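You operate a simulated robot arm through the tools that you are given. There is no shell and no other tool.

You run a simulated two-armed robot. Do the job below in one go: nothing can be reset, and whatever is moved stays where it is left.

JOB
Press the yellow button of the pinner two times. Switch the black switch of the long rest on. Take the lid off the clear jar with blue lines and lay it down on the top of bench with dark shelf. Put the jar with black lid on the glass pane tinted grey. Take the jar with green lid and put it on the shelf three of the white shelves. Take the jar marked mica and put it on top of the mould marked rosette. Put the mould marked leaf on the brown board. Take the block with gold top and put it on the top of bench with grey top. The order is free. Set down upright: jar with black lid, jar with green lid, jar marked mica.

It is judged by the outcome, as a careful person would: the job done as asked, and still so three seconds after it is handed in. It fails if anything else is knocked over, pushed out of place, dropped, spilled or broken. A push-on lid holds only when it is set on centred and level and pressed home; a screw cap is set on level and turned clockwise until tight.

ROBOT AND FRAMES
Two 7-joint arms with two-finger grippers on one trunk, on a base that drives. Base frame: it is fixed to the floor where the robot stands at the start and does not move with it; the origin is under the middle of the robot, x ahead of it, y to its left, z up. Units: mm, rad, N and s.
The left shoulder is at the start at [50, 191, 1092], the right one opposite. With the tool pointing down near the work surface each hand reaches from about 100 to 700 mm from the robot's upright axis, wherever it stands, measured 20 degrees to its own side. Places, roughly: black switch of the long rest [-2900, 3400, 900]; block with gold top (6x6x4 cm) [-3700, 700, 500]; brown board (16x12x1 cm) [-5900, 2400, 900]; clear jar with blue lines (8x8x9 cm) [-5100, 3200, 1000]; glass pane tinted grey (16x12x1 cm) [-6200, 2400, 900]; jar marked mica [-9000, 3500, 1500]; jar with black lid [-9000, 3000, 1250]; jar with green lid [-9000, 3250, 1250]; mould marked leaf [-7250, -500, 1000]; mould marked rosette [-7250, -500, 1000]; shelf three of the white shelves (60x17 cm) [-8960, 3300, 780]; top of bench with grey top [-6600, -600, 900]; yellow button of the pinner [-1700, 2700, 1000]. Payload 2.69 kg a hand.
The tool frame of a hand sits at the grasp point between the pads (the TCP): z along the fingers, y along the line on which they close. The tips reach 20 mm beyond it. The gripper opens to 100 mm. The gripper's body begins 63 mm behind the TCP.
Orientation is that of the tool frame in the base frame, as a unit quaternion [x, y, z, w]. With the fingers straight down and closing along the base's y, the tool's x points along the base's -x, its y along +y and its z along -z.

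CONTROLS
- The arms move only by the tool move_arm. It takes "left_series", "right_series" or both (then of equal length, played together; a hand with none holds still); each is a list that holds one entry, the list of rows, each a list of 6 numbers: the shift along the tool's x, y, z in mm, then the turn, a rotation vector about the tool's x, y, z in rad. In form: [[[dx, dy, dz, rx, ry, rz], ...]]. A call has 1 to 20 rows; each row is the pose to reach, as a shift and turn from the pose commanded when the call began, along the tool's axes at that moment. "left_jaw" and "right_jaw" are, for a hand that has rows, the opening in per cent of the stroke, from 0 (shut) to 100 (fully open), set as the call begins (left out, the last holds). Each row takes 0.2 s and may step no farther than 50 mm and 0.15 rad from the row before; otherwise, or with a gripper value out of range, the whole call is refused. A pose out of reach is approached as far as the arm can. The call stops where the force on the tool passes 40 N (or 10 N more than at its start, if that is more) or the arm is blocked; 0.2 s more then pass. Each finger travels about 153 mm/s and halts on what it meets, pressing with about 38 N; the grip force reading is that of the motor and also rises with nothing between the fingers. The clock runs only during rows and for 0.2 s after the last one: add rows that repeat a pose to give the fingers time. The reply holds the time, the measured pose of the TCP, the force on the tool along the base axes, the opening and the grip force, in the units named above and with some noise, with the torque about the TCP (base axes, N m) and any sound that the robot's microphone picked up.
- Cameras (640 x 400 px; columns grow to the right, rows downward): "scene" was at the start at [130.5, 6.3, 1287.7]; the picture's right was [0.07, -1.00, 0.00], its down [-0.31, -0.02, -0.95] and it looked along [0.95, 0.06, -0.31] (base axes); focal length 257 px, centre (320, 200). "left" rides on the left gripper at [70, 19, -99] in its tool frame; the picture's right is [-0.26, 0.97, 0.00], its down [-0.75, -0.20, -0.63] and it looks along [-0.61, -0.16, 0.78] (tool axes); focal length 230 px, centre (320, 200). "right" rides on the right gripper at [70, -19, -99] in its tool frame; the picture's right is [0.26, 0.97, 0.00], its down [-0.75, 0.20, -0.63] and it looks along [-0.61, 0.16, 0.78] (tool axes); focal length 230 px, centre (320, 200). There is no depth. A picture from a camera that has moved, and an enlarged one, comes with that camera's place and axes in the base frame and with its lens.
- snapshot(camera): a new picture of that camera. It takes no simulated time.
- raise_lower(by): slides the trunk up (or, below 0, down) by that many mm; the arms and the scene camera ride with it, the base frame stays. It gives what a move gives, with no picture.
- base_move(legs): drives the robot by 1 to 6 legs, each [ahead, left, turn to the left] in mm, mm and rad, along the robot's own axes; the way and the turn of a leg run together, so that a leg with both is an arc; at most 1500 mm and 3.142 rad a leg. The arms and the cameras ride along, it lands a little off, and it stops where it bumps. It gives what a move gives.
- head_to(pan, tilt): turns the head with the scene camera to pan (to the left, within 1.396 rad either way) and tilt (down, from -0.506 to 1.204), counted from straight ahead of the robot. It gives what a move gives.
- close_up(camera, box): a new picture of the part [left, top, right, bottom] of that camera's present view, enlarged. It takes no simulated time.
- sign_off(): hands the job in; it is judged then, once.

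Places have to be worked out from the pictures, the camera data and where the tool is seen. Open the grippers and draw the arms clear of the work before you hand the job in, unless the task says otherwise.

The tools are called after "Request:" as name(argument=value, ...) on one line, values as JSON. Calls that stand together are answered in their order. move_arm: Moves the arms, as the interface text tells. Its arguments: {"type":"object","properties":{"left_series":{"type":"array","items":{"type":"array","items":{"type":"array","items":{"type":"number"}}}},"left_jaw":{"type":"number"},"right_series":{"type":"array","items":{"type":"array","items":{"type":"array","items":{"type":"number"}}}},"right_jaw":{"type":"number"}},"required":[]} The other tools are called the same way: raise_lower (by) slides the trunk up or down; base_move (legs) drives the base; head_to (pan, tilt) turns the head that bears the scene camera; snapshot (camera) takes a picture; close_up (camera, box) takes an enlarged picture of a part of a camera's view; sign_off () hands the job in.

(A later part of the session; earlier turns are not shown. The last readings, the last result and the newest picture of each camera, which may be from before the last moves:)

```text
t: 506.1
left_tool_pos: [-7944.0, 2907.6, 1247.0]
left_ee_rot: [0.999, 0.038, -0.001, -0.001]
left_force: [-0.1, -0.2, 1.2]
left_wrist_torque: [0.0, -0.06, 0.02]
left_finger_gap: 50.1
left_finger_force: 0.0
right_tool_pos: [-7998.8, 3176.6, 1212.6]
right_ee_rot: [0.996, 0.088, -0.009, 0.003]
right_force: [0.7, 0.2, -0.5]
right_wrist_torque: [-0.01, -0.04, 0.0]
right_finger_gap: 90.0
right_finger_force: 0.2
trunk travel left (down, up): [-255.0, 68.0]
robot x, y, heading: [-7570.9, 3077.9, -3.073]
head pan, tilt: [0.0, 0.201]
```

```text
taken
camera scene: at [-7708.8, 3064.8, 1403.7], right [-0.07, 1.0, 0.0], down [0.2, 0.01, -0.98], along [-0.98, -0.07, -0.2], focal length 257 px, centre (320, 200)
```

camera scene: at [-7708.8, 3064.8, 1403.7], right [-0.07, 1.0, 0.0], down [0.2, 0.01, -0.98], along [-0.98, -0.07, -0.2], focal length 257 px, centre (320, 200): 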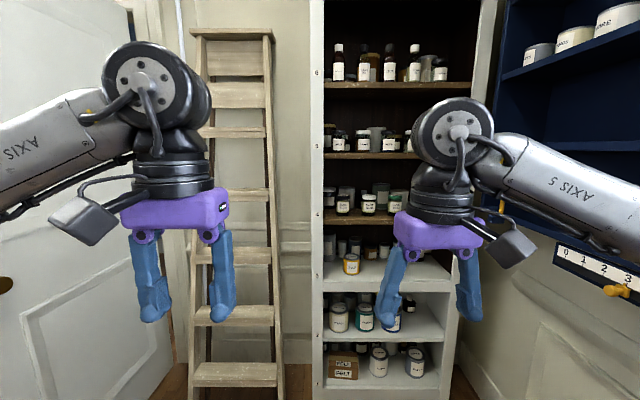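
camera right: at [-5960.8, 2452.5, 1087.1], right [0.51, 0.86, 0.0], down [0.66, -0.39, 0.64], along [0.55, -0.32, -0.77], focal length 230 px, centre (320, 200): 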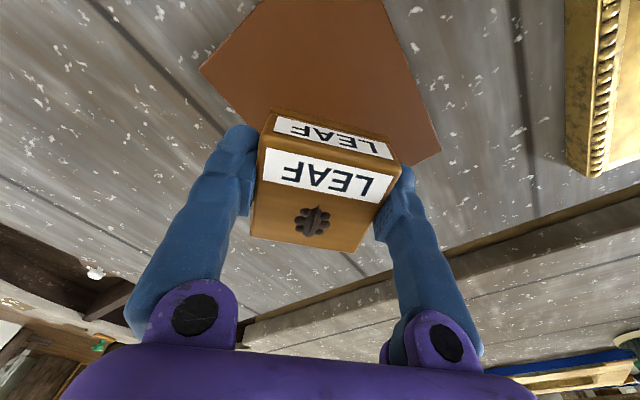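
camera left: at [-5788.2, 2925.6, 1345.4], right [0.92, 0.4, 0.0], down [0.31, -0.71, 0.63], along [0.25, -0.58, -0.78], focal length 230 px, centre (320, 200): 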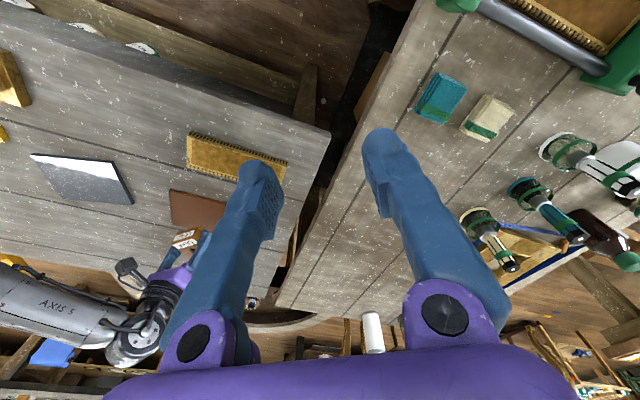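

I zoom into the white shelves to identify the jars and the numbered shelves.

Request:
close_up(camera="scene", box=[310, 10, 490, 122])

Request:
close_up(camera="scene", box=[310, 100, 490, 212])

Request:
close_up(camera="scene", box=[310, 190, 490, 302])

Request:
close_up(camera="scene", box=[310, 280, 490, 392])

```text
3.56 times, centred on (400, 66) of scene
camera zoom: at [-7708.8, 3064.8, 1403.7], right [-0.07, 1.0, 0.0], down [0.2, 0.01, -0.98], along [-0.98, -0.07, -0.2], focal length 912 px, centre (36, 676)
```

zoom: 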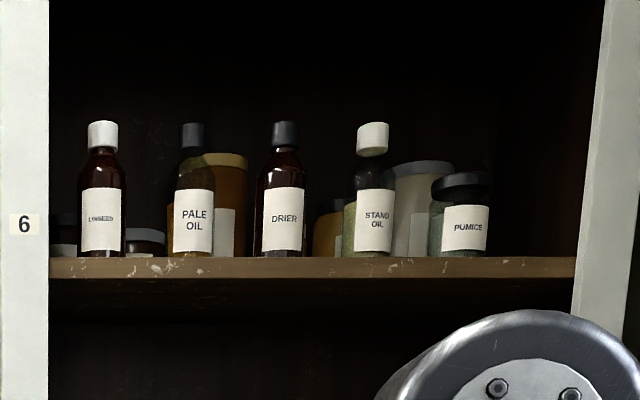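

```text
3.56 times, centred on (400, 156) of scene
camera zoom: at [-7708.8, 3064.8, 1403.7], right [-0.07, 1.0, 0.0], down [0.2, 0.01, -0.98], along [-0.98, -0.07, -0.2], focal length 912 px, centre (36, 356)
```

zoom: 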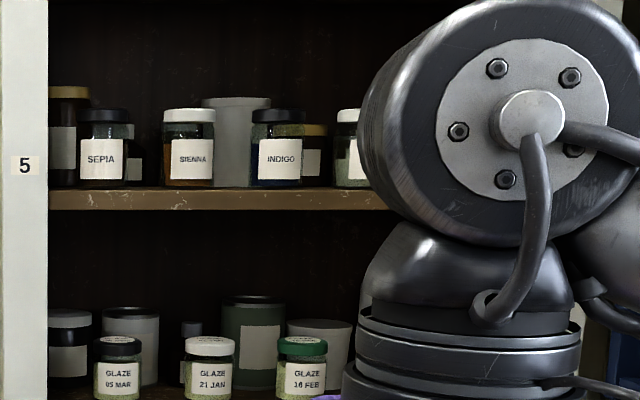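

```text
3.56 times, centred on (400, 246) of scene
camera zoom: at [-7708.8, 3064.8, 1403.7], right [-0.07, 1.0, 0.0], down [0.2, 0.01, -0.98], along [-0.98, -0.07, -0.2], focal length 912 px, centre (36, 36)
```

zoom: 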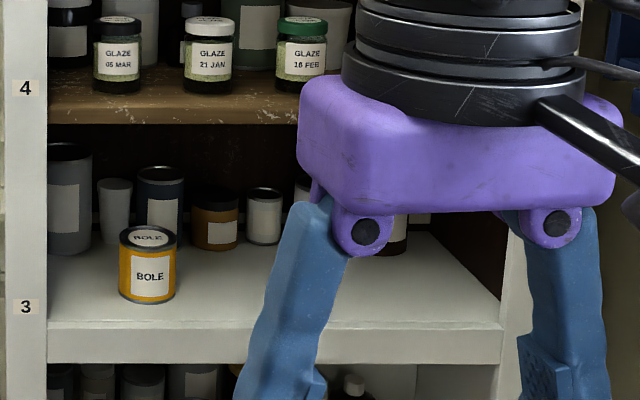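

```text
3.56 times, centred on (400, 336) of scene
camera zoom: at [-7708.8, 3064.8, 1403.7], right [-0.07, 1.0, 0.0], down [0.2, 0.01, -0.98], along [-0.98, -0.07, -0.2], focal length 912 px, centre (36, -284)
```

zoom: 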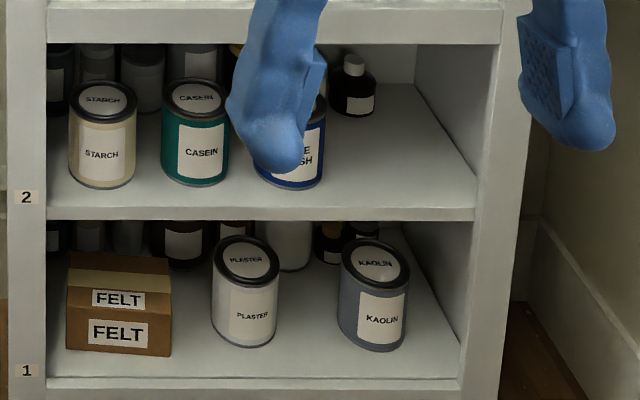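

Shelf numbers read 1–6 from the bottom; shelf 4 holds GLAZE jars with black, white and green lids, shelf 5 holds pigment jars (MICA must be to the right behind my arm). I straighten and drive closer, in front of the cabinet.

Request:
base_move(legs=[[0, 0, -0.069], [620, -150, 0]])

Request:
head_to(pan=0.0, tilt=0.1)

Request:
snapshot(camera="scene")

```text
t: 510.1
left_tool_pos: [-8573.1, 3088.0, 1246.3]
left_ee_rot: [1.0, -0.001, -0.001, -0.001]
left_force: [-0.4, 0.0, -0.1]
left_wrist_torque: [0.02, -0.04, 0.01]
left_finger_gap: 50.2
left_finger_force: 0.0
right_tool_pos: [-8608.4, 3359.9, 1212.6]
right_ee_rot: [0.999, 0.049, -0.009, 0.003]
right_force: [-0.4, 0.0, -0.1]
right_wrist_torque: [-0.01, 0.04, 0.0]
right_finger_gap: 90.0
right_finger_force: 0.0
trunk travel left (down, up): [-255.0, 68.0]
robot x, y, heading: [-8192.8, 3224.9, 3.138]
head pan, tilt: [0.0, 0.201]
```

```text
t: 510.8
left_tool_pos: [-8573.3, 3087.1, 1246.9]
left_ee_rot: [1.0, -0.003, 0.0, -0.001]
left_force: [-0.8, 0.1, -1.0]
left_wrist_torque: [0.0, 0.02, -0.03]
left_finger_gap: 49.8
left_finger_force: 0.1
right_tool_pos: [-8608.2, 3359.5, 1212.5]
right_ee_rot: [0.999, 0.049, -0.01, 0.002]
right_force: [0.8, -0.1, 0.3]
right_wrist_torque: [0.02, -0.03, 0.0]
right_finger_gap: 90.0
right_finger_force: 0.1
trunk travel left (down, up): [-255.0, 68.0]
robot x, y, heading: [-8192.4, 3224.2, 3.134]
head pan, tilt: [0.0, 0.099]
```

```text
taken
camera scene: at [-8325.6, 3225.5, 1413.1], right [0.01, 1.0, 0.0], down [0.1, 0.0, -0.99], along [-0.99, 0.01, -0.1], focal length 257 px, centre (320, 200)
```

scene: 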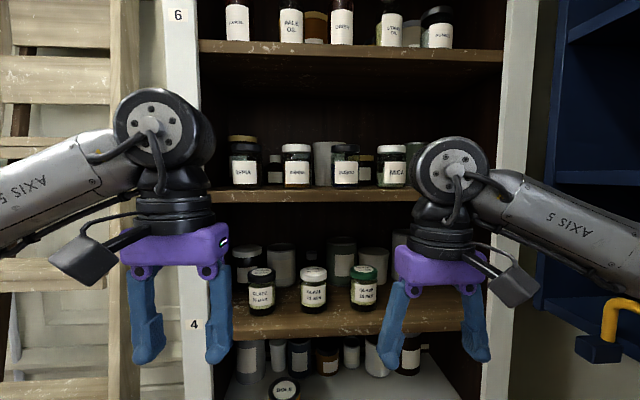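

MICA is on shelf 5 with a white lid. I zoom in to measure the three jars precisely.

Request:
close_up(camera="scene", box=[220, 125, 420, 250])

Request:
close_up(camera="scene", box=[220, 235, 420, 360])

Request:
snapshot(camera="left")

Request:
snapshot(camera="right")

```text
3.20 times, centred on (320, 188) of scene
camera zoom: at [-8325.6, 3225.5, 1413.1], right [0.01, 1.0, 0.0], down [0.1, 0.0, -0.99], along [-0.99, 0.01, -0.1], focal length 821 px, centre (320, 240)
```

zoom: 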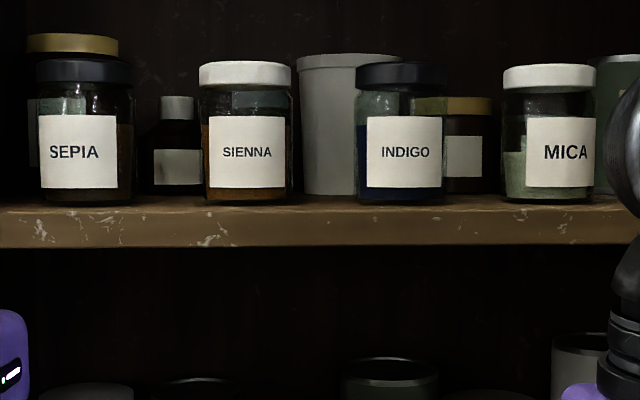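

```text
3.20 times, centred on (320, 298) of scene
camera zoom: at [-8325.6, 3225.5, 1413.1], right [0.01, 1.0, 0.0], down [0.1, 0.0, -0.99], along [-0.99, 0.01, -0.1], focal length 821 px, centre (320, -112)
```

zoom: 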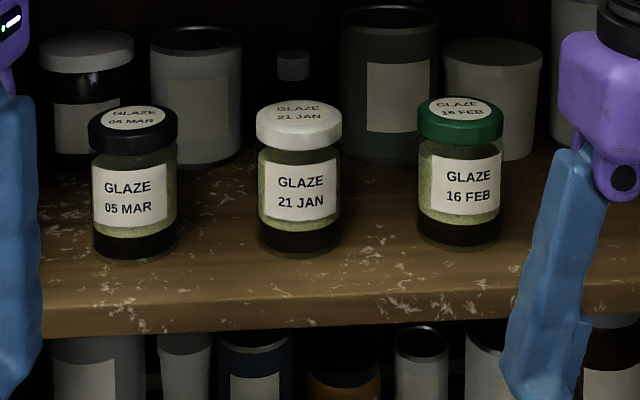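

```text
taken
camera left: at [-8501.7, 3067.3, 1345.4], right [-0.26, -0.97, 0.0], down [-0.75, 0.2, 0.63], along [-0.61, 0.17, -0.78], focal length 230 px, centre (320, 200)
```

left: 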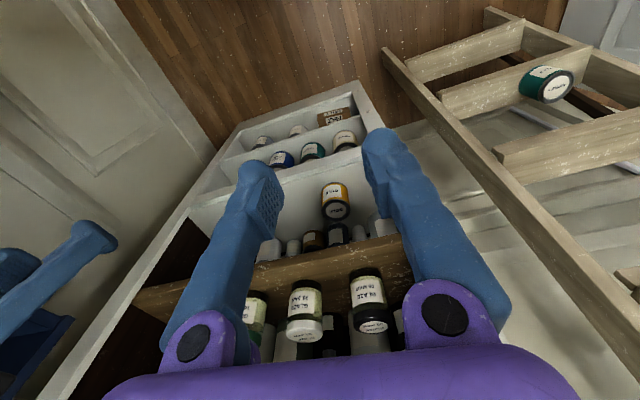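

```text
taken
camera right: at [-8539.0, 3387.1, 1309.3], right [0.35, -0.94, 0.0], down [-0.71, -0.27, 0.65], along [-0.6, -0.22, -0.76], focal length 230 px, centre (320, 200)
```

right: 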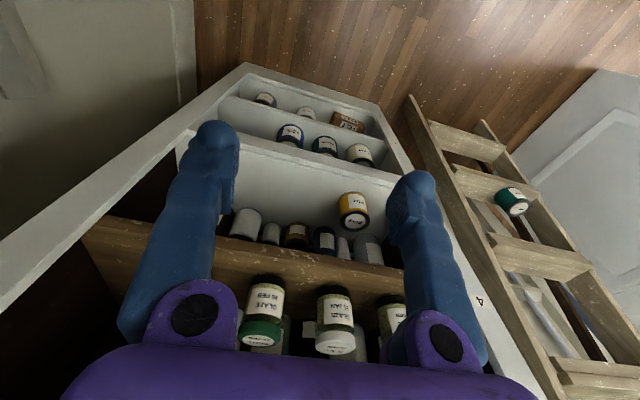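

All three measured: black lid (-8930, 3088), green lid (-8925, 3336) on shelf 4 (top z≈1077), MICA (-8928, 3396) on shelf 5 (z≈1380). I'll grasp them with the hand tilted 45° forward, so I retract both hands a little and tilt the right hand first.

Request:
move_arm(right_series=[[[20, 0, 0, 0, 0, 0.049], [40, 0, 0, 0, 0, 0.098], [60, 0, 0, 0, 0, 0.098], [80, 0, 0, 0, 0, 0.098]]], left_series=[[[15, 0, 0, 0, 0, 0], [30, 0, 0, 0, 0, 0], [45, 0, 0, 0, 0, 0], [60, 0, 0, 0, 0, 0]]])

Request:
move_arm(right_series=[[[0, 0, 0, 0, -0.13, 0], [0, 0, 0, 0, -0.26, 0], [0, 0, 0, 0, -0.39, 0], [0, 0, 0, 0, -0.52, 0], [0, 0, 0, 0, -0.65, 0], [0, 0, 0, 0, -0.765, 0], [0, 0, 0, 0, -0.765, 0]]], right_jaw=97)

Request:
snapshot(camera="scene")

Request:
snapshot(camera="right")

```text
t: 511.8
left_tool_pos: [-8511.5, 3084.6, 1248.4]
left_ee_rot: [1.0, -0.001, -0.001, -0.002]
left_force: [0.7, -0.2, -0.3]
left_wrist_torque: [-0.02, 0.04, 0.01]
left_finger_gap: 50.0
left_finger_force: 0.1
right_tool_pos: [-8528.5, 3368.6, 1210.4]
right_ee_rot: [1.0, 0.001, -0.01, 0.003]
right_force: [0.5, 0.2, -1.2]
right_wrist_torque: [-0.01, 0.01, 0.01]
right_finger_gap: 89.8
right_finger_force: 0.0
trunk travel left (down, up): [-255.0, 68.0]
robot x, y, heading: [-8195.0, 3222.1, 3.134]
head pan, tilt: [0.0, 0.099]
```

```text
t: 513.4
left_tool_pos: [-8512.1, 3085.8, 1247.4]
left_ee_rot: [1.0, -0.002, -0.001, -0.002]
left_force: [0.1, 0.2, -0.1]
left_wrist_torque: [0.01, 0.0, 0.01]
left_finger_gap: 50.0
left_finger_force: 0.2
right_tool_pos: [-8527.6, 3367.9, 1211.9]
right_ee_rot: [0.924, -0.001, -0.383, 0.002]
right_force: [0.6, 0.1, -0.1]
right_wrist_torque: [-0.05, -0.03, 0.0]
right_finger_gap: 96.8
right_finger_force: 0.1
trunk travel left (down, up): [-255.0, 68.0]
robot x, y, heading: [-8190.8, 3224.6, 3.141]
head pan, tilt: [0.0, 0.099]
```

```text
taken
camera scene: at [-8325.8, 3225.5, 1413.2], right [0.01, 1.0, 0.0], down [0.1, 0.0, -0.99], along [-0.99, 0.01, -0.1], focal length 257 px, centre (320, 200)
```

scene: 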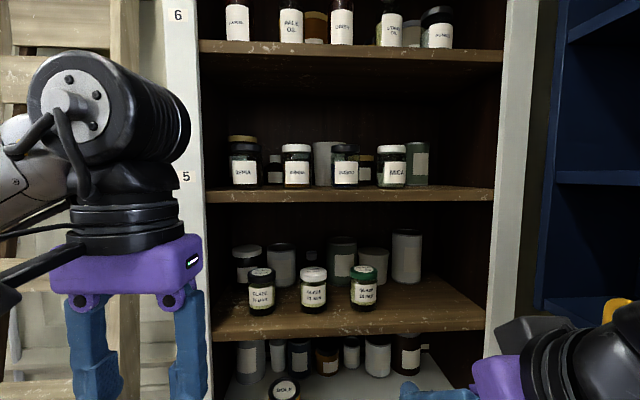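

```text
taken
camera right: at [-8409.3, 3387.5, 1230.6], right [0.18, -0.97, -0.18], down [-0.08, -0.2, 0.98], along [-0.98, -0.16, -0.12], focal length 230 px, centre (320, 200)
```

right: 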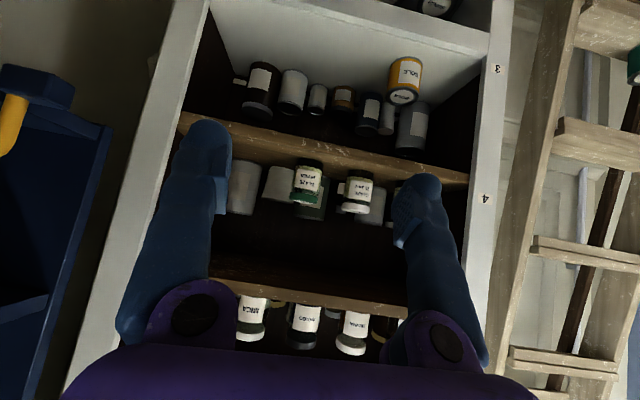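

Tilted 45° as intended, and the scene is unobstructed. I drive 190 mm closer to the cabinet and check.

Request:
base_move(legs=[[190, 0, 0]])

Request:
snapshot(camera="right")

Request:
head_to(pan=-0.2, tilt=0.45)

Request:
snapshot(camera="scene")

```text
t: 514.9
left_tool_pos: [-8699.8, 3088.5, 1247.2]
left_ee_rot: [1.0, -0.003, -0.001, 0.0]
left_force: [-0.4, -0.3, 0.3]
left_wrist_torque: [0.02, 0.0, -0.01]
left_finger_gap: 50.0
left_finger_force: 0.1
right_tool_pos: [-8713.5, 3370.5, 1210.6]
right_ee_rot: [0.924, -0.002, -0.382, 0.001]
right_force: [0.7, -1.5, 0.1]
right_wrist_torque: [0.0, -0.01, 0.01]
right_finger_gap: 97.0
right_finger_force: 0.1
trunk travel left (down, up): [-255.0, 68.0]
robot x, y, heading: [-8376.1, 3226.7, 3.131]
head pan, tilt: [0.0, 0.099]
```

```text
taken
camera right: at [-8594.5, 3389.3, 1230.7], right [0.18, -0.97, -0.18], down [-0.09, -0.2, 0.98], along [-0.98, -0.16, -0.12], focal length 230 px, centre (320, 200)
```

right: 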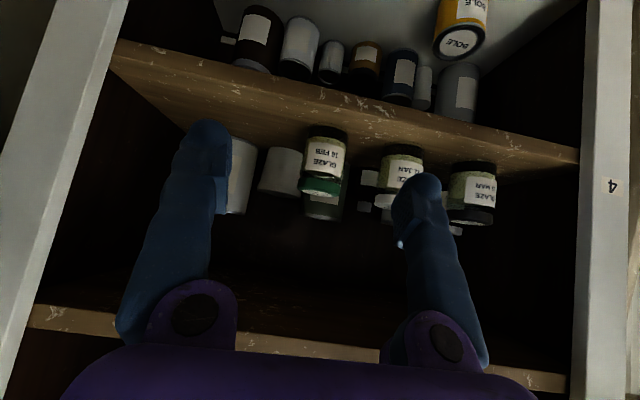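

```text
t: 515.8
left_tool_pos: [-8697.6, 3087.2, 1248.2]
left_ee_rot: [1.0, -0.002, 0.0, -0.001]
left_force: [0.4, 0.2, -0.8]
left_wrist_torque: [0.01, 0.0, 0.02]
left_finger_gap: 50.1
left_finger_force: 0.1
right_tool_pos: [-8711.5, 3371.1, 1210.2]
right_ee_rot: [0.924, -0.002, -0.383, 0.002]
right_force: [-0.2, 0.2, 0.4]
right_wrist_torque: [-0.03, -0.03, -0.02]
right_finger_gap: 97.1
right_finger_force: 0.1
trunk travel left (down, up): [-255.0, 68.0]
robot x, y, heading: [-8374.7, 3227.4, 3.134]
head pan, tilt: [-0.201, 0.45]
```

```text
taken
camera scene: at [-8508.5, 3245.3, 1380.7], right [0.21, 0.98, 0.0], down [0.43, -0.09, -0.9], along [-0.88, 0.19, -0.43], focal length 257 px, centre (320, 200)
```

scene: 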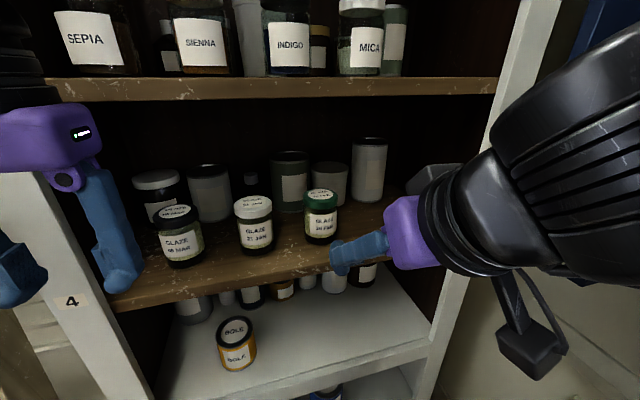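

Green jar axis confirmed at (-8927, 3336). I move the right hand to just in front of it at grasp height (TCP z≈1135).

Request:
move_arm(right_series=[[[-6, 9, 32, 0, 0, 0], [-12, 18, 65, 0, 0, 0], [-18, 27, 98, 0, 0, 0], [-23.3, 35, 129.6, 0, 0, 0], [-23.3, 35, 129.6, 0, 0, 0]]])

Request:
snapshot(camera="right")

Request:
snapshot(camera="scene")

```text
t: 517.0
left_tool_pos: [-8694.9, 3073.6, 1245.8]
left_ee_rot: [1.0, -0.002, -0.002, -0.008]
left_force: [1.5, 0.5, 0.0]
left_wrist_torque: [0.02, 0.1, -0.02]
left_finger_gap: 50.1
left_finger_force: 0.1
right_tool_pos: [-8817.6, 3322.3, 1137.2]
right_ee_rot: [0.924, 0.003, -0.383, -0.004]
right_force: [-0.3, -4.3, -0.4]
right_wrist_torque: [0.25, -0.05, -0.24]
right_finger_gap: 96.9
right_finger_force: 0.0
trunk travel left (down, up): [-255.0, 68.0]
robot x, y, heading: [-8372.3, 3227.4, 3.133]
head pan, tilt: [-0.201, 0.45]
```

```text
taken
camera right: at [-8698.6, 3340.4, 1157.1], right [0.19, -0.96, -0.19], down [-0.09, -0.21, 0.97], along [-0.98, -0.16, -0.12], focal length 230 px, centre (320, 200)
```

right: 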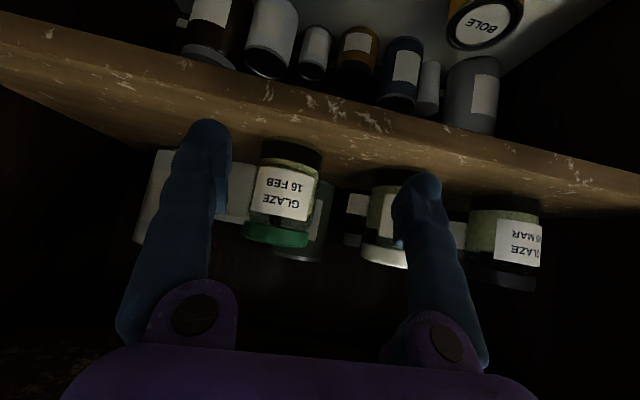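

```text
taken
camera scene: at [-8505.9, 3230.2, 1380.4], right [0.21, 0.98, 0.01], down [0.42, -0.08, -0.9], along [-0.88, 0.19, -0.43], focal length 257 px, centre (320, 200)
```

scene: 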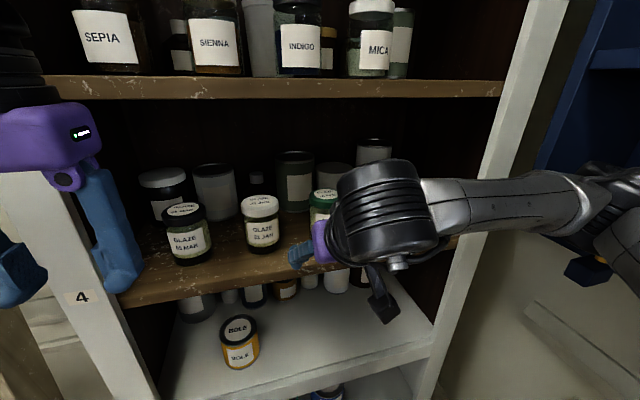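

The body has been pushed ~14 mm sideways and the tool shows −4 N: the right elbow is touching the blue shelf/clamp on the right. I retreat along the same path at once.

Request:
move_arm(right_series=[[[5, -9, -32, 0, 0, 0], [11, -18, -65, 0, 0, 0], [17, -27, -98, 0, 0, 0], [23.3, -35, -129.6, 0, 0, 0], [23.3, -35, -129.6, 0, 0, 0]]])

Request:
head_to(pan=-0.9, tilt=0.3)

Request:
snapshot(camera="scene")

```text
t: 518.2
left_tool_pos: [-8698.2, 3086.6, 1248.5]
left_ee_rot: [1.0, -0.002, -0.001, -0.002]
left_force: [0.8, -0.8, 0.7]
left_wrist_torque: [0.02, 0.01, -0.01]
left_finger_gap: 50.0
left_finger_force: 0.1
right_tool_pos: [-8711.0, 3370.4, 1209.4]
right_ee_rot: [0.924, -0.002, -0.382, 0.001]
right_force: [0.4, 0.0, -0.6]
right_wrist_torque: [0.05, 0.04, -0.01]
right_finger_gap: 97.0
right_finger_force: 0.1
trunk travel left (down, up): [-255.0, 68.0]
robot x, y, heading: [-8375.6, 3227.5, 3.135]
head pan, tilt: [-0.201, 0.45]
```

```text
t: 519.2
left_tool_pos: [-8698.1, 3088.6, 1247.7]
left_ee_rot: [1.0, -0.003, -0.001, -0.001]
left_force: [-0.1, -0.4, 0.5]
left_wrist_torque: [0.02, -0.03, 0.03]
left_finger_gap: 50.1
left_finger_force: 0.1
right_tool_pos: [-8711.1, 3369.4, 1210.6]
right_ee_rot: [0.924, -0.001, -0.382, 0.003]
right_force: [-1.2, -0.3, 0.4]
right_wrist_torque: [0.01, 0.01, -0.01]
right_finger_gap: 97.0
right_finger_force: 0.2
trunk travel left (down, up): [-255.0, 68.0]
robot x, y, heading: [-8376.4, 3227.7, 3.133]
head pan, tilt: [-0.901, 0.3]
```

```text
taken
camera scene: at [-8476.2, 3299.9, 1394.5], right [0.79, 0.62, 0.0], down [0.18, -0.23, -0.96], along [-0.59, 0.75, -0.3], focal length 257 px, centre (320, 200)
```

scene: 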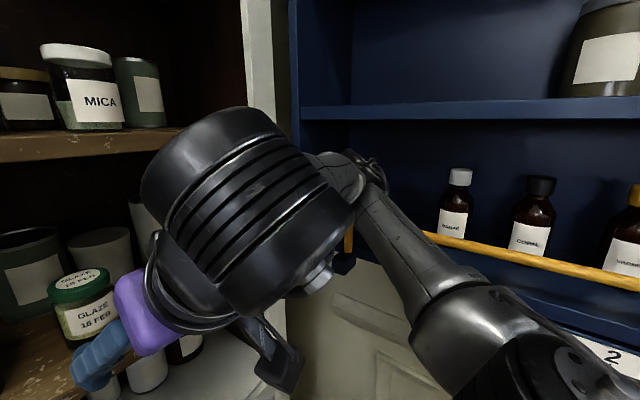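

The blue shelf's front lies at about y≈3880 and nothing there looks disturbed. I'll work from farther back so the elbow stays in: robot to about (-8150, 3140).

Request:
base_move(legs=[[-226, 0, 0.008], [0, 90, 0]])

Request:
head_to(pan=-0.2, tilt=0.3)

Request:
snapshot(camera="scene")

```text
t: 522.0
left_tool_pos: [-8472.7, 2994.7, 1248.8]
left_ee_rot: [1.0, 0.002, 0.0, -0.001]
left_force: [0.0, 0.6, 0.2]
left_wrist_torque: [-0.03, -0.01, 0.04]
left_finger_gap: 50.0
left_finger_force: 0.1
right_tool_pos: [-8488.1, 3275.1, 1210.0]
right_ee_rot: [0.924, 0.002, -0.383, 0.003]
right_force: [-0.5, -0.2, 0.3]
right_wrist_torque: [-0.01, -0.01, 0.02]
right_finger_gap: 97.1
right_finger_force: 0.1
trunk travel left (down, up): [-255.0, 68.0]
robot x, y, heading: [-8151.3, 3133.1, -3.141]
head pan, tilt: [-0.901, 0.3]
```

```text
t: 523.1
left_tool_pos: [-8473.2, 2993.8, 1248.3]
left_ee_rot: [1.0, 0.002, 0.0, -0.001]
left_force: [-0.8, -0.2, 0.0]
left_wrist_torque: [0.02, -0.03, -0.02]
left_finger_gap: 49.9
left_finger_force: 0.1
right_tool_pos: [-8488.6, 3275.9, 1210.0]
right_ee_rot: [0.924, 0.002, -0.382, 0.003]
right_force: [-1.2, 0.7, 0.3]
right_wrist_torque: [0.01, 0.02, -0.01]
right_finger_gap: 97.0
right_finger_force: 0.1
trunk travel left (down, up): [-255.0, 68.0]
robot x, y, heading: [-8150.4, 3133.9, -3.14]
head pan, tilt: [-0.201, 0.3]
```

```text
taken
camera scene: at [-8286.2, 3153.1, 1394.5], right [0.2, 0.98, 0.0], down [0.29, -0.06, -0.96], along [-0.94, 0.19, -0.3], focal length 257 px, centre (320, 200)
```

scene: 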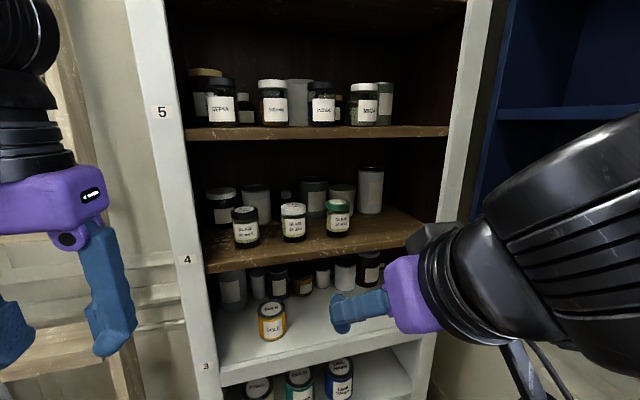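

I advance the right hand again toward the front of the green jar, in a first part, watching for any sideways push.

Request:
move_arm(right_series=[[[-22.8, -7.8, 35.6, 0, 0, 0], [-45.7, -15.6, 71.2, 0, 0, 0], [-68.5, -23.4, 106.8, 0, 0, 0], [-91.4, -31.1, 142.4, 0, 0, 0], [-114.2, -38.9, 178, 0, 0, 0], [-137.1, -46.7, 213.7, 0, 0, 0], [-160, -54.5, 249.3, 0, 0, 0], [-160, -54.5, 249.3, 0, 0, 0]]])

Request:
snapshot(camera="scene")

Request:
snapshot(camera="right")

```text
t: 524.9
left_tool_pos: [-8473.2, 2993.9, 1247.6]
left_ee_rot: [1.0, 0.002, -0.001, -0.001]
left_force: [-0.5, 0.3, 0.4]
left_wrist_torque: [-0.02, 0.01, 0.02]
left_finger_gap: 49.8
left_finger_force: 0.1
right_tool_pos: [-8775.5, 3327.5, 1147.6]
right_ee_rot: [0.924, 0.003, -0.383, 0.004]
right_force: [-0.4, 0.2, 0.2]
right_wrist_torque: [0.03, 0.01, 0.02]
right_finger_gap: 97.3
right_finger_force: 0.1
trunk travel left (down, up): [-255.0, 68.0]
robot x, y, heading: [-8148.9, 3132.0, -3.144]
head pan, tilt: [-0.201, 0.3]
```

```text
taken
camera scene: at [-8285.7, 3153.0, 1394.6], right [0.2, 0.98, 0.0], down [0.29, -0.06, -0.96], along [-0.94, 0.19, -0.3], focal length 257 px, centre (320, 200)
```

scene: 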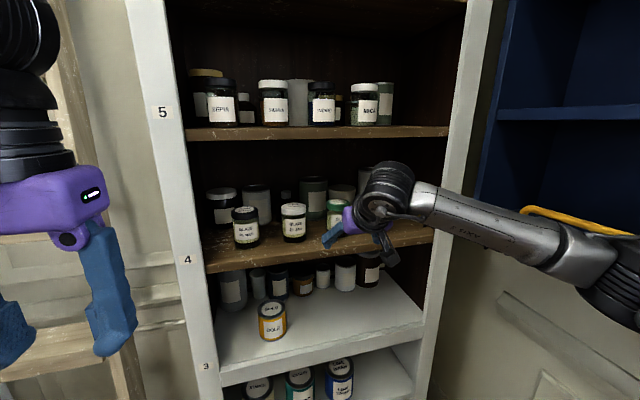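

```text
taken
camera right: at [-8658.3, 3347.7, 1168.1], right [0.19, -0.97, -0.18], down [-0.08, -0.2, 0.98], along [-0.98, -0.17, -0.12], focal length 230 px, centre (320, 200)
```

right: 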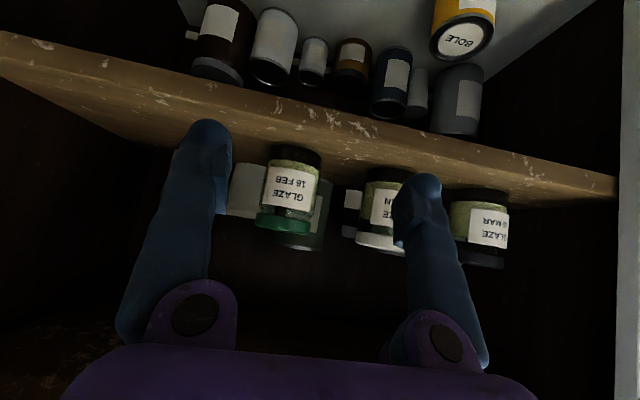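

No contact now; the jar's axis reads (-8927, 3336). I advance the fingers around the jar to the grasp pose.

Request:
move_arm(right_series=[[[-24, -2.5, 29, 0, 0, 0], [-48.5, -5, 58.6, 0, 0, 0], [-73, -7, 88, 0, 0, 0], [-90, -9, 109, 0, 0, 0], [-97, -9.4, 117.3, 0, 0, 0], [-97, -9.4, 117.3, 0, 0, 0]]])

Request:
snapshot(camera="right")

Request:
close_up(camera="scene", box=[220, 150, 460, 300])

```text
t: 526.3
left_tool_pos: [-8472.6, 2993.4, 1247.5]
left_ee_rot: [1.0, 0.002, -0.001, -0.001]
left_force: [0.6, -0.6, -0.1]
left_wrist_torque: [0.03, 0.01, 0.03]
left_finger_gap: 50.0
left_finger_force: 0.0
right_tool_pos: [-8929.7, 3336.9, 1130.4]
right_ee_rot: [0.924, 0.003, -0.383, 0.004]
right_force: [0.3, 0.6, -0.5]
right_wrist_torque: [-0.04, -0.01, 0.0]
right_finger_gap: 96.8
right_finger_force: 0.1
trunk travel left (down, up): [-255.0, 68.0]
robot x, y, heading: [-8147.6, 3137.5, -3.143]
head pan, tilt: [-0.201, 0.3]
```

```text
taken
camera right: at [-8810.9, 3356.4, 1151.7], right [0.19, -0.97, -0.18], down [-0.08, -0.2, 0.98], along [-0.98, -0.17, -0.12], focal length 230 px, centre (320, 200)
```

right: 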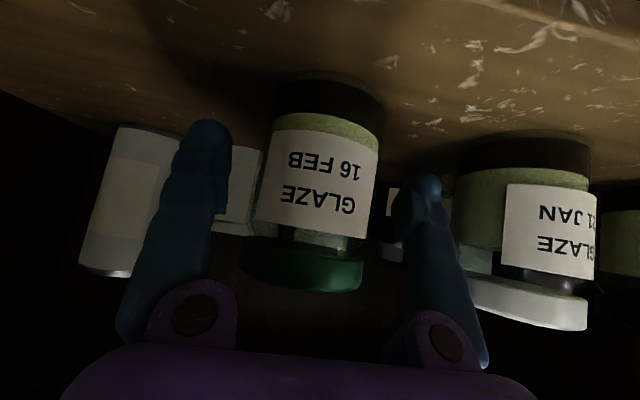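

```text
2.67 times, centred on (340, 225) of scene
camera zoom: at [-8286.1, 3153.1, 1394.5], right [0.2, 0.98, 0.0], down [0.29, -0.06, -0.96], along [-0.94, 0.19, -0.3], focal length 684 px, centre (267, 133)
```

zoom: 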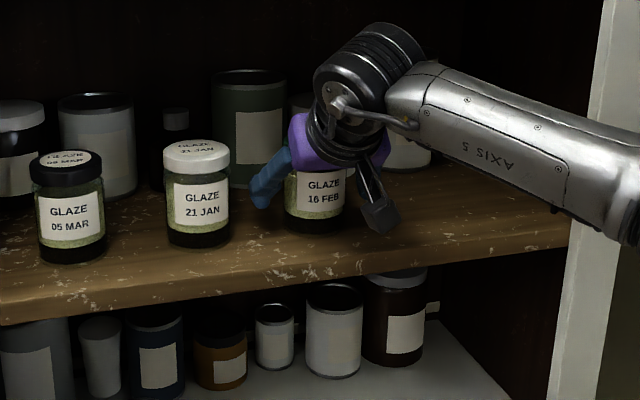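

The jar is centred between the fingers. I close the jaw on it.

Request:
move_arm(right_series=[[[0, 0, 0, 0, 0, 0], [0, 0, 0, 0, 0, 0], [0, 0, 0, 0, 0, 0], [0, 0, 0, 0, 0, 0]]], right_jaw=30)

Request:
snapshot(camera="right")

```text
t: 527.3
left_tool_pos: [-8472.2, 2993.6, 1248.1]
left_ee_rot: [1.0, 0.001, -0.001, -0.001]
left_force: [-1.2, 0.1, 0.3]
left_wrist_torque: [0.02, 0.03, -0.03]
left_finger_gap: 49.9
left_finger_force: 0.1
right_tool_pos: [-8929.0, 3336.1, 1131.5]
right_ee_rot: [0.924, 0.002, -0.383, 0.004]
right_force: [-1.7, 1.6, 1.9]
right_wrist_torque: [0.14, 0.06, 0.05]
right_finger_gap: 66.9
right_finger_force: 38.9
trunk travel left (down, up): [-255.0, 68.0]
robot x, y, heading: [-8153.3, 3135.3, -3.141]
head pan, tilt: [-0.201, 0.3]
```

```text
taken
camera right: at [-8810.9, 3356.5, 1151.7], right [0.19, -0.97, -0.18], down [-0.08, -0.2, 0.98], along [-0.98, -0.17, -0.12], focal length 230 px, centre (320, 200)
```

right: 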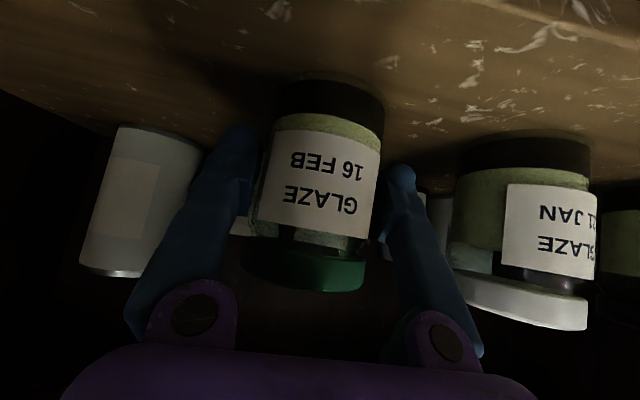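

Gripped (66.9 mm). I lift 25 mm, draw the jar straight out of shelf 4, and lower it in front of shelf 3.

Request:
move_arm(right_series=[[[-8.8, 0, -8.8, 0, 0, 0], [-17.7, 0.1, -17.7, 0, 0, 0], [14.9, 0.4, -50.2, 0, 0, 0], [47.5, 0.7, -82.7, 0, 0, 0], [80, 1, -115, 0, 0, 0], [112.6, 1.2, -147.6, 0, 0, 0], [112.6, 1.2, -147.6, 0, 0, 0]]])

Request:
snapshot(camera="scene")

Request:
snapshot(camera="right")

```text
t: 528.9
left_tool_pos: [-8473.3, 2993.4, 1248.4]
left_ee_rot: [1.0, 0.002, 0.0, -0.001]
left_force: [0.4, -0.2, 0.3]
left_wrist_torque: [0.01, 0.03, 0.04]
left_finger_gap: 50.1
left_finger_force: 0.2
right_tool_pos: [-8744.4, 3336.7, 1155.3]
right_ee_rot: [0.924, 0.002, -0.382, 0.003]
right_force: [-1.3, 0.5, -4.4]
right_wrist_torque: [0.01, -0.06, -0.02]
right_finger_gap: 66.5
right_finger_force: 38.1
trunk travel left (down, up): [-255.0, 68.0]
robot x, y, heading: [-8150.3, 3134.4, -3.144]
head pan, tilt: [-0.201, 0.3]
```

```text
taken
camera scene: at [-8287.2, 3153.0, 1394.3], right [0.2, 0.98, 0.0], down [0.29, -0.06, -0.95], along [-0.94, 0.19, -0.3], focal length 257 px, centre (320, 200)
```

scene: 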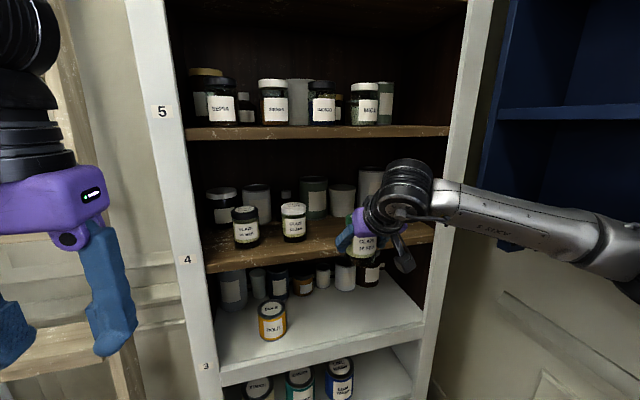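

```text
taken
camera right: at [-8627.0, 3356.6, 1175.1], right [0.19, -0.97, -0.18], down [-0.09, -0.2, 0.98], along [-0.98, -0.17, -0.12], focal length 230 px, centre (320, 200)
```

right: 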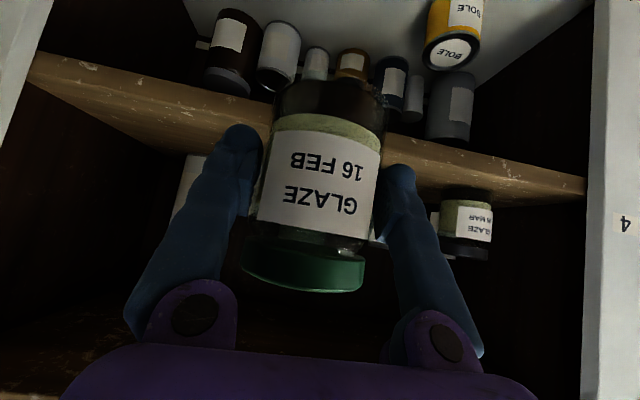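

The jar came out upright. I lower it in front of shelf 3.

Request:
move_arm(right_series=[[[30, 2, 30, 0, 0, 0], [60, 4, 60, 0, 0, 0], [91, 6, 91, 0, 0, 0], [121, 8.5, 121, 0, 0, 0], [151, 10.5, 151, 0, 0, 0], [181, 12.5, 182, 0, 0, 0], [211.8, 14.8, 212.3, 0, 0, 0], [211.8, 14.8, 212.3, 0, 0, 0]]])

Request:
head_to(pan=-0.2, tilt=0.5)

Request:
snapshot(camera="scene")

Request:
snapshot(camera="right")

```text
t: 530.7
left_tool_pos: [-8472.0, 2993.5, 1248.3]
left_ee_rot: [1.0, 0.002, -0.001, -0.001]
left_force: [0.9, 0.3, 0.3]
left_wrist_torque: [0.05, 0.03, -0.01]
left_finger_gap: 50.3
left_finger_force: 0.1
right_tool_pos: [-8746.2, 3321.2, 855.8]
right_ee_rot: [0.923, 0.003, -0.384, 0.004]
right_force: [-0.1, 0.6, -2.8]
right_wrist_torque: [0.02, -0.06, 0.02]
right_finger_gap: 66.6
right_finger_force: 38.1
trunk travel left (down, up): [-255.0, 68.0]
robot x, y, heading: [-8155.6, 3135.8, -3.14]
head pan, tilt: [-0.201, 0.3]
```

```text
t: 531.4
left_tool_pos: [-8473.2, 2993.9, 1247.4]
left_ee_rot: [1.0, 0.002, 0.0, -0.001]
left_force: [0.6, -0.1, 0.1]
left_wrist_torque: [0.01, -0.02, 0.02]
left_finger_gap: 50.2
left_finger_force: 0.1
right_tool_pos: [-8746.4, 3321.4, 855.5]
right_ee_rot: [0.924, 0.002, -0.382, 0.004]
right_force: [0.0, 0.5, -3.8]
right_wrist_torque: [0.01, -0.08, 0.03]
right_finger_gap: 66.8
right_finger_force: 38.2
trunk travel left (down, up): [-255.0, 68.0]
robot x, y, heading: [-8149.5, 3133.4, -3.141]
head pan, tilt: [-0.201, 0.499]
```

```text
taken
camera scene: at [-8284.2, 3152.6, 1376.1], right [0.2, 0.98, 0.0], down [0.47, -0.1, -0.88], along [-0.86, 0.17, -0.48], focal length 257 px, centre (320, 200)
```

scene: 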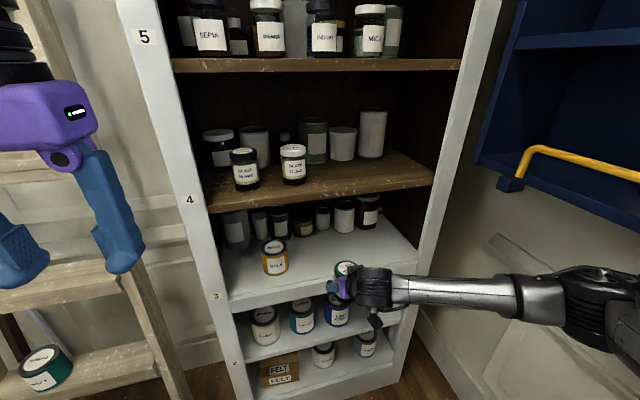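

```text
taken
camera right: at [-8627.7, 3340.8, 875.4], right [0.19, -0.97, -0.18], down [-0.09, -0.2, 0.98], along [-0.98, -0.17, -0.12], focal length 230 px, centre (320, 200)
```

right: 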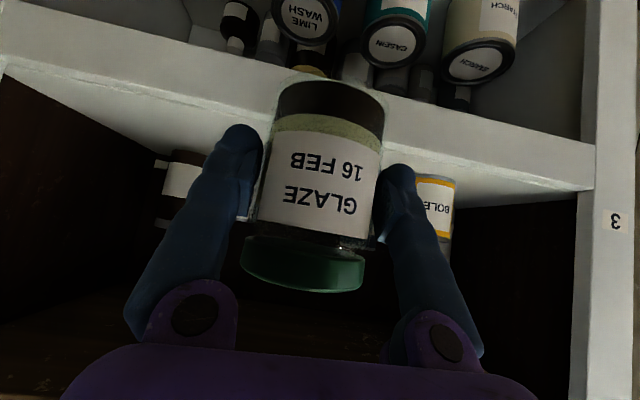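

Shelf 3's top appears to be at z≈805 with its front edge near x≈-8795, so I raise the jar 30 mm first, then move it in over the shelf to x≈-8930.

Request:
move_arm(right_series=[[[-10.6, 0, -10.6, 0, 0, 0], [-21.2, 0, -21.2, 0, 0, 0], [-21.2, 0, -21.2, 0, 0, 0]]])

Request:
close_up(camera="scene", box=[220, 200, 440, 340])

Request:
snapshot(camera="right")

```text
t: 532.2
left_tool_pos: [-8472.5, 2994.5, 1247.6]
left_ee_rot: [1.0, 0.002, 0.0, -0.001]
left_force: [-0.2, 1.2, 0.9]
left_wrist_torque: [-0.01, -0.01, 0.0]
left_finger_gap: 50.0
left_finger_force: 0.0
right_tool_pos: [-8745.1, 3320.9, 886.9]
right_ee_rot: [0.924, 0.001, -0.382, 0.003]
right_force: [0.4, -0.4, -4.1]
right_wrist_torque: [0.01, -0.05, 0.0]
right_finger_gap: 66.3
right_finger_force: 38.4
trunk travel left (down, up): [-255.0, 68.0]
robot x, y, heading: [-8151.9, 3132.9, -3.138]
head pan, tilt: [-0.201, 0.499]
```

```text
2.86 times, centred on (330, 270) of scene
camera zoom: at [-8284.3, 3152.7, 1376.0], right [0.2, 0.98, 0.0], down [0.47, -0.1, -0.88], along [-0.86, 0.17, -0.48], focal length 733 px, centre (291, 0)
```

zoom: 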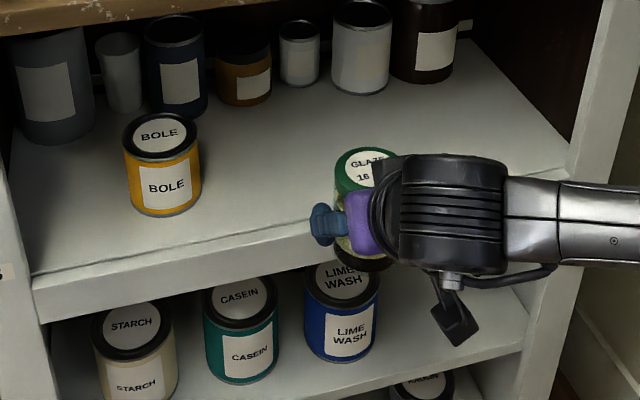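

```text
taken
camera right: at [-8627.3, 3341.7, 906.2], right [0.19, -0.97, -0.18], down [-0.09, -0.2, 0.98], along [-0.98, -0.17, -0.12], focal length 230 px, centre (320, 200)
```

right: 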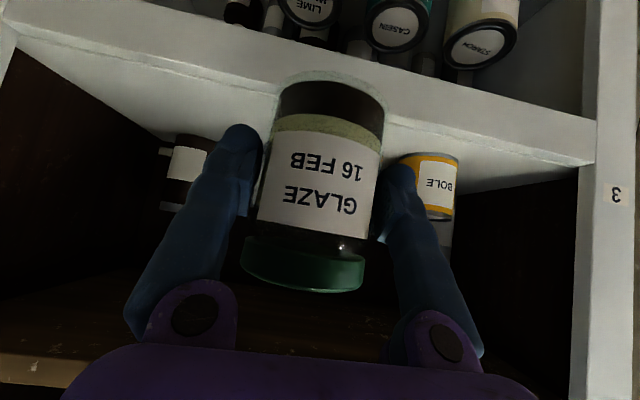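

Shelf 3 top ≈798 at front edge x≈-8822; jar bottom is at ≈835. I move the jar straight in over the shelf.

Request:
move_arm(right_series=[[[-26.2, -0.2, 26.1, 0, 0, 0], [-52.4, -0.4, 52.2, 0, 0, 0], [-78.6, -0.7, 78.4, 0, 0, 0], [-104.8, -0.9, 104.5, 0, 0, 0], [-131, -1.1, 130.6, 0, 0, 0], [-131, -1.1, 130.6, 0, 0, 0]]])

Request:
close_up(camera="scene", box=[220, 200, 440, 340])

Request:
snapshot(camera="right")

```text
t: 533.6
left_tool_pos: [-8472.3, 2994.8, 1247.1]
left_ee_rot: [1.0, 0.002, -0.001, -0.001]
left_force: [0.8, -0.1, 0.5]
left_wrist_torque: [-0.01, -0.03, -0.02]
left_finger_gap: 50.0
left_finger_force: 0.0
right_tool_pos: [-8929.9, 3324.4, 886.8]
right_ee_rot: [0.924, 0.001, -0.382, 0.003]
right_force: [-0.4, -0.8, -4.6]
right_wrist_torque: [-0.02, -0.02, 0.02]
right_finger_gap: 66.5
right_finger_force: 37.9
trunk travel left (down, up): [-255.0, 68.0]
robot x, y, heading: [-8150.2, 3131.6, -3.143]
head pan, tilt: [-0.201, 0.499]
```

```text
2.86 times, centred on (330, 270) of scene
camera zoom: at [-8284.0, 3153.1, 1376.1], right [0.2, 0.98, 0.0], down [0.47, -0.1, -0.88], along [-0.86, 0.17, -0.48], focal length 733 px, centre (291, 0)
```

zoom: 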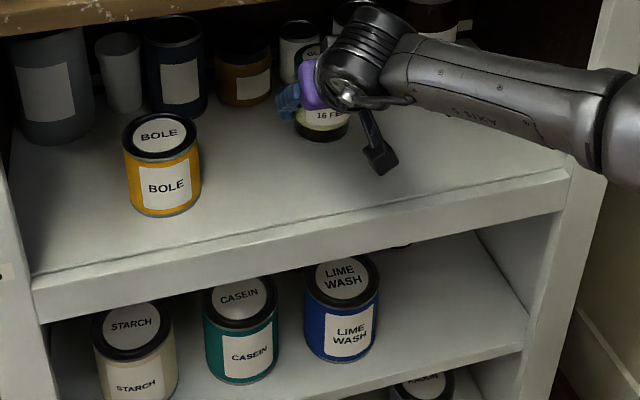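

```text
taken
camera right: at [-8812.2, 3343.5, 906.4], right [0.19, -0.97, -0.18], down [-0.08, -0.2, 0.98], along [-0.98, -0.17, -0.12], focal length 230 px, centre (320, 200)
```

right: 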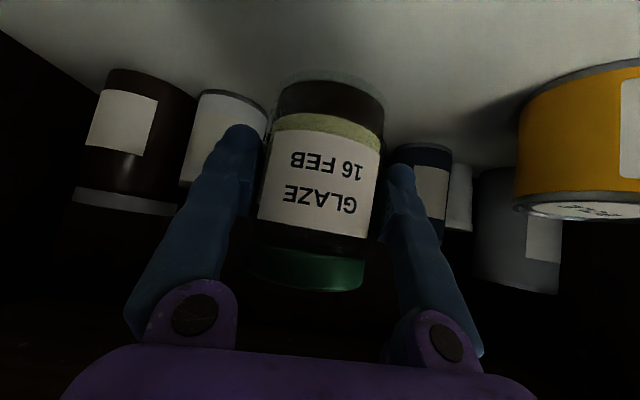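

The jar is well inside with free space around. I lower it vertically in small steps until it stands on shelf 3.

Request:
move_arm(right_series=[[[11.3, 0, 11.3, 0, 0, 0], [18.4, 0, 18.4, 0, 0, 0], [22, 0, 22, 0, 0, 0], [24, 0, 24, 0, 0, 0], [26, 0, 26, 0, 0, 0], [28, 0, 28, 0, 0, 0], [30, 0, 30, 0, 0, 0], [32, 0, 32, 0, 0, 0], [34, 0, 34, 0, 0, 0]]])

Request:
close_up(camera="scene", box=[220, 200, 440, 340])

Request:
snapshot(camera="right")

```text
t: 535.6
left_tool_pos: [-8473.6, 2995.2, 1247.3]
left_ee_rot: [1.0, 0.002, 0.0, -0.001]
left_force: [-0.2, 0.0, 0.5]
left_wrist_torque: [-0.01, 0.04, 0.0]
left_finger_gap: 50.3
left_finger_force: 0.2
right_tool_pos: [-8929.8, 3320.1, 838.2]
right_ee_rot: [0.924, 0.002, -0.382, 0.004]
right_force: [0.6, 0.9, -4.6]
right_wrist_torque: [0.0, -0.05, -0.01]
right_finger_gap: 66.6
right_finger_force: 38.1
trunk travel left (down, up): [-255.0, 68.0]
robot x, y, heading: [-8153.3, 3130.4, -3.144]
head pan, tilt: [-0.201, 0.499]
```

```text
2.86 times, centred on (330, 270) of scene
camera zoom: at [-8284.4, 3152.6, 1376.0], right [0.2, 0.98, 0.0], down [0.47, -0.1, -0.88], along [-0.86, 0.17, -0.48], focal length 733 px, centre (291, 0)
```

zoom: 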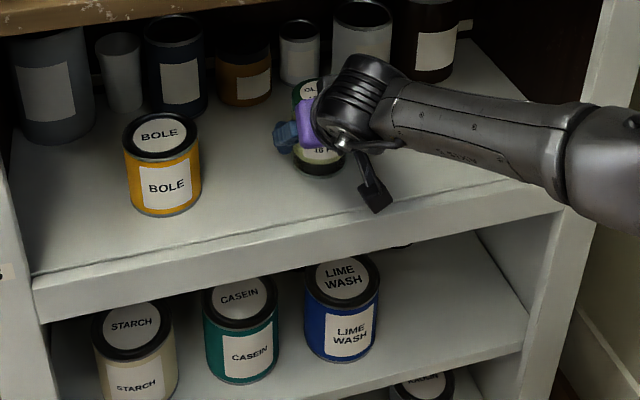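

```text
taken
camera right: at [-8812.0, 3340.1, 858.5], right [0.19, -0.97, -0.18], down [-0.09, -0.2, 0.98], along [-0.98, -0.17, -0.12], focal length 230 px, centre (320, 200)
```

right: 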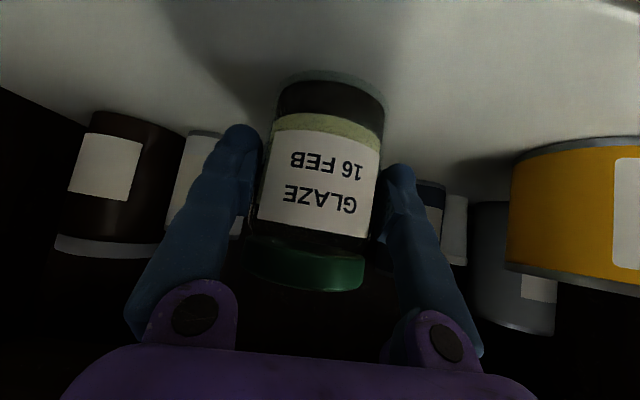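

No contact yet (jar bottom ≈786; hint says shelf at ~780). Continue lowering gently.

Request:
move_arm(right_series=[[[2, 0, 2, 0, 0, 0], [4, 0, 4, 0, 0, 0], [6, 0, 6, 0, 0, 0], [8, 0, 8, 0, 0, 0], [10, 0, 10, 0, 0, 0], [12, 0, 12, 0, 0, 0], [14, 0, 14, 0, 0, 0]]])

Request:
close_up(camera="scene", box=[220, 200, 440, 340])

Request:
snapshot(camera="right")

```text
t: 537.2
left_tool_pos: [-8469.0, 2992.6, 1248.4]
left_ee_rot: [1.0, 0.003, -0.002, 0.0]
left_force: [0.1, 0.5, 0.1]
left_wrist_torque: [-0.02, 0.02, -0.01]
left_finger_gap: 50.1
left_finger_force: 0.0
right_tool_pos: [-8929.9, 3320.5, 825.3]
right_ee_rot: [0.923, 0.002, -0.386, 0.003]
right_force: [-0.4, 1.3, 23.8]
right_wrist_torque: [-0.1, 0.32, -0.27]
right_finger_gap: 66.7
right_finger_force: 38.1
trunk travel left (down, up): [-255.0, 68.0]
robot x, y, heading: [-8155.9, 3134.5, -3.139]
head pan, tilt: [-0.201, 0.499]
```

```text
2.86 times, centred on (330, 270) of scene
camera zoom: at [-8280.5, 3151.9, 1376.6], right [0.2, 0.98, 0.0], down [0.47, -0.09, -0.88], along [-0.86, 0.17, -0.48], focal length 733 px, centre (291, 0)
```

zoom: 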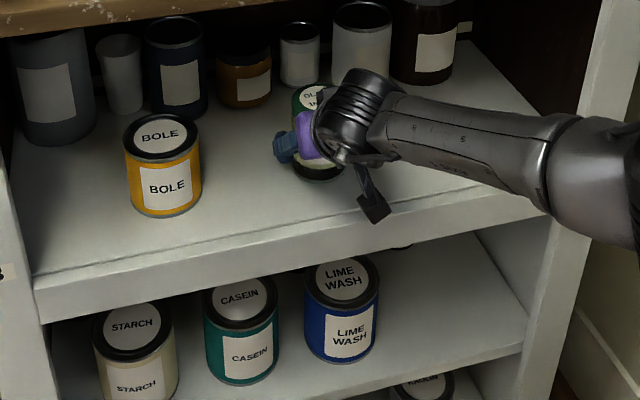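

```text
taken
camera right: at [-8812.1, 3340.0, 844.6], right [0.19, -0.97, -0.18], down [-0.08, -0.2, 0.98], along [-0.98, -0.17, -0.11], focal length 230 px, centre (320, 200)
```

right: 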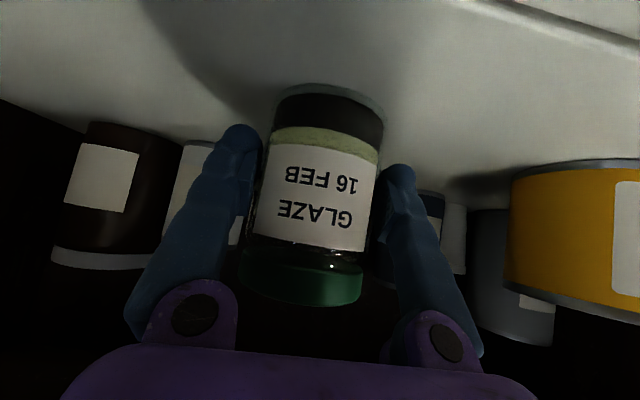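

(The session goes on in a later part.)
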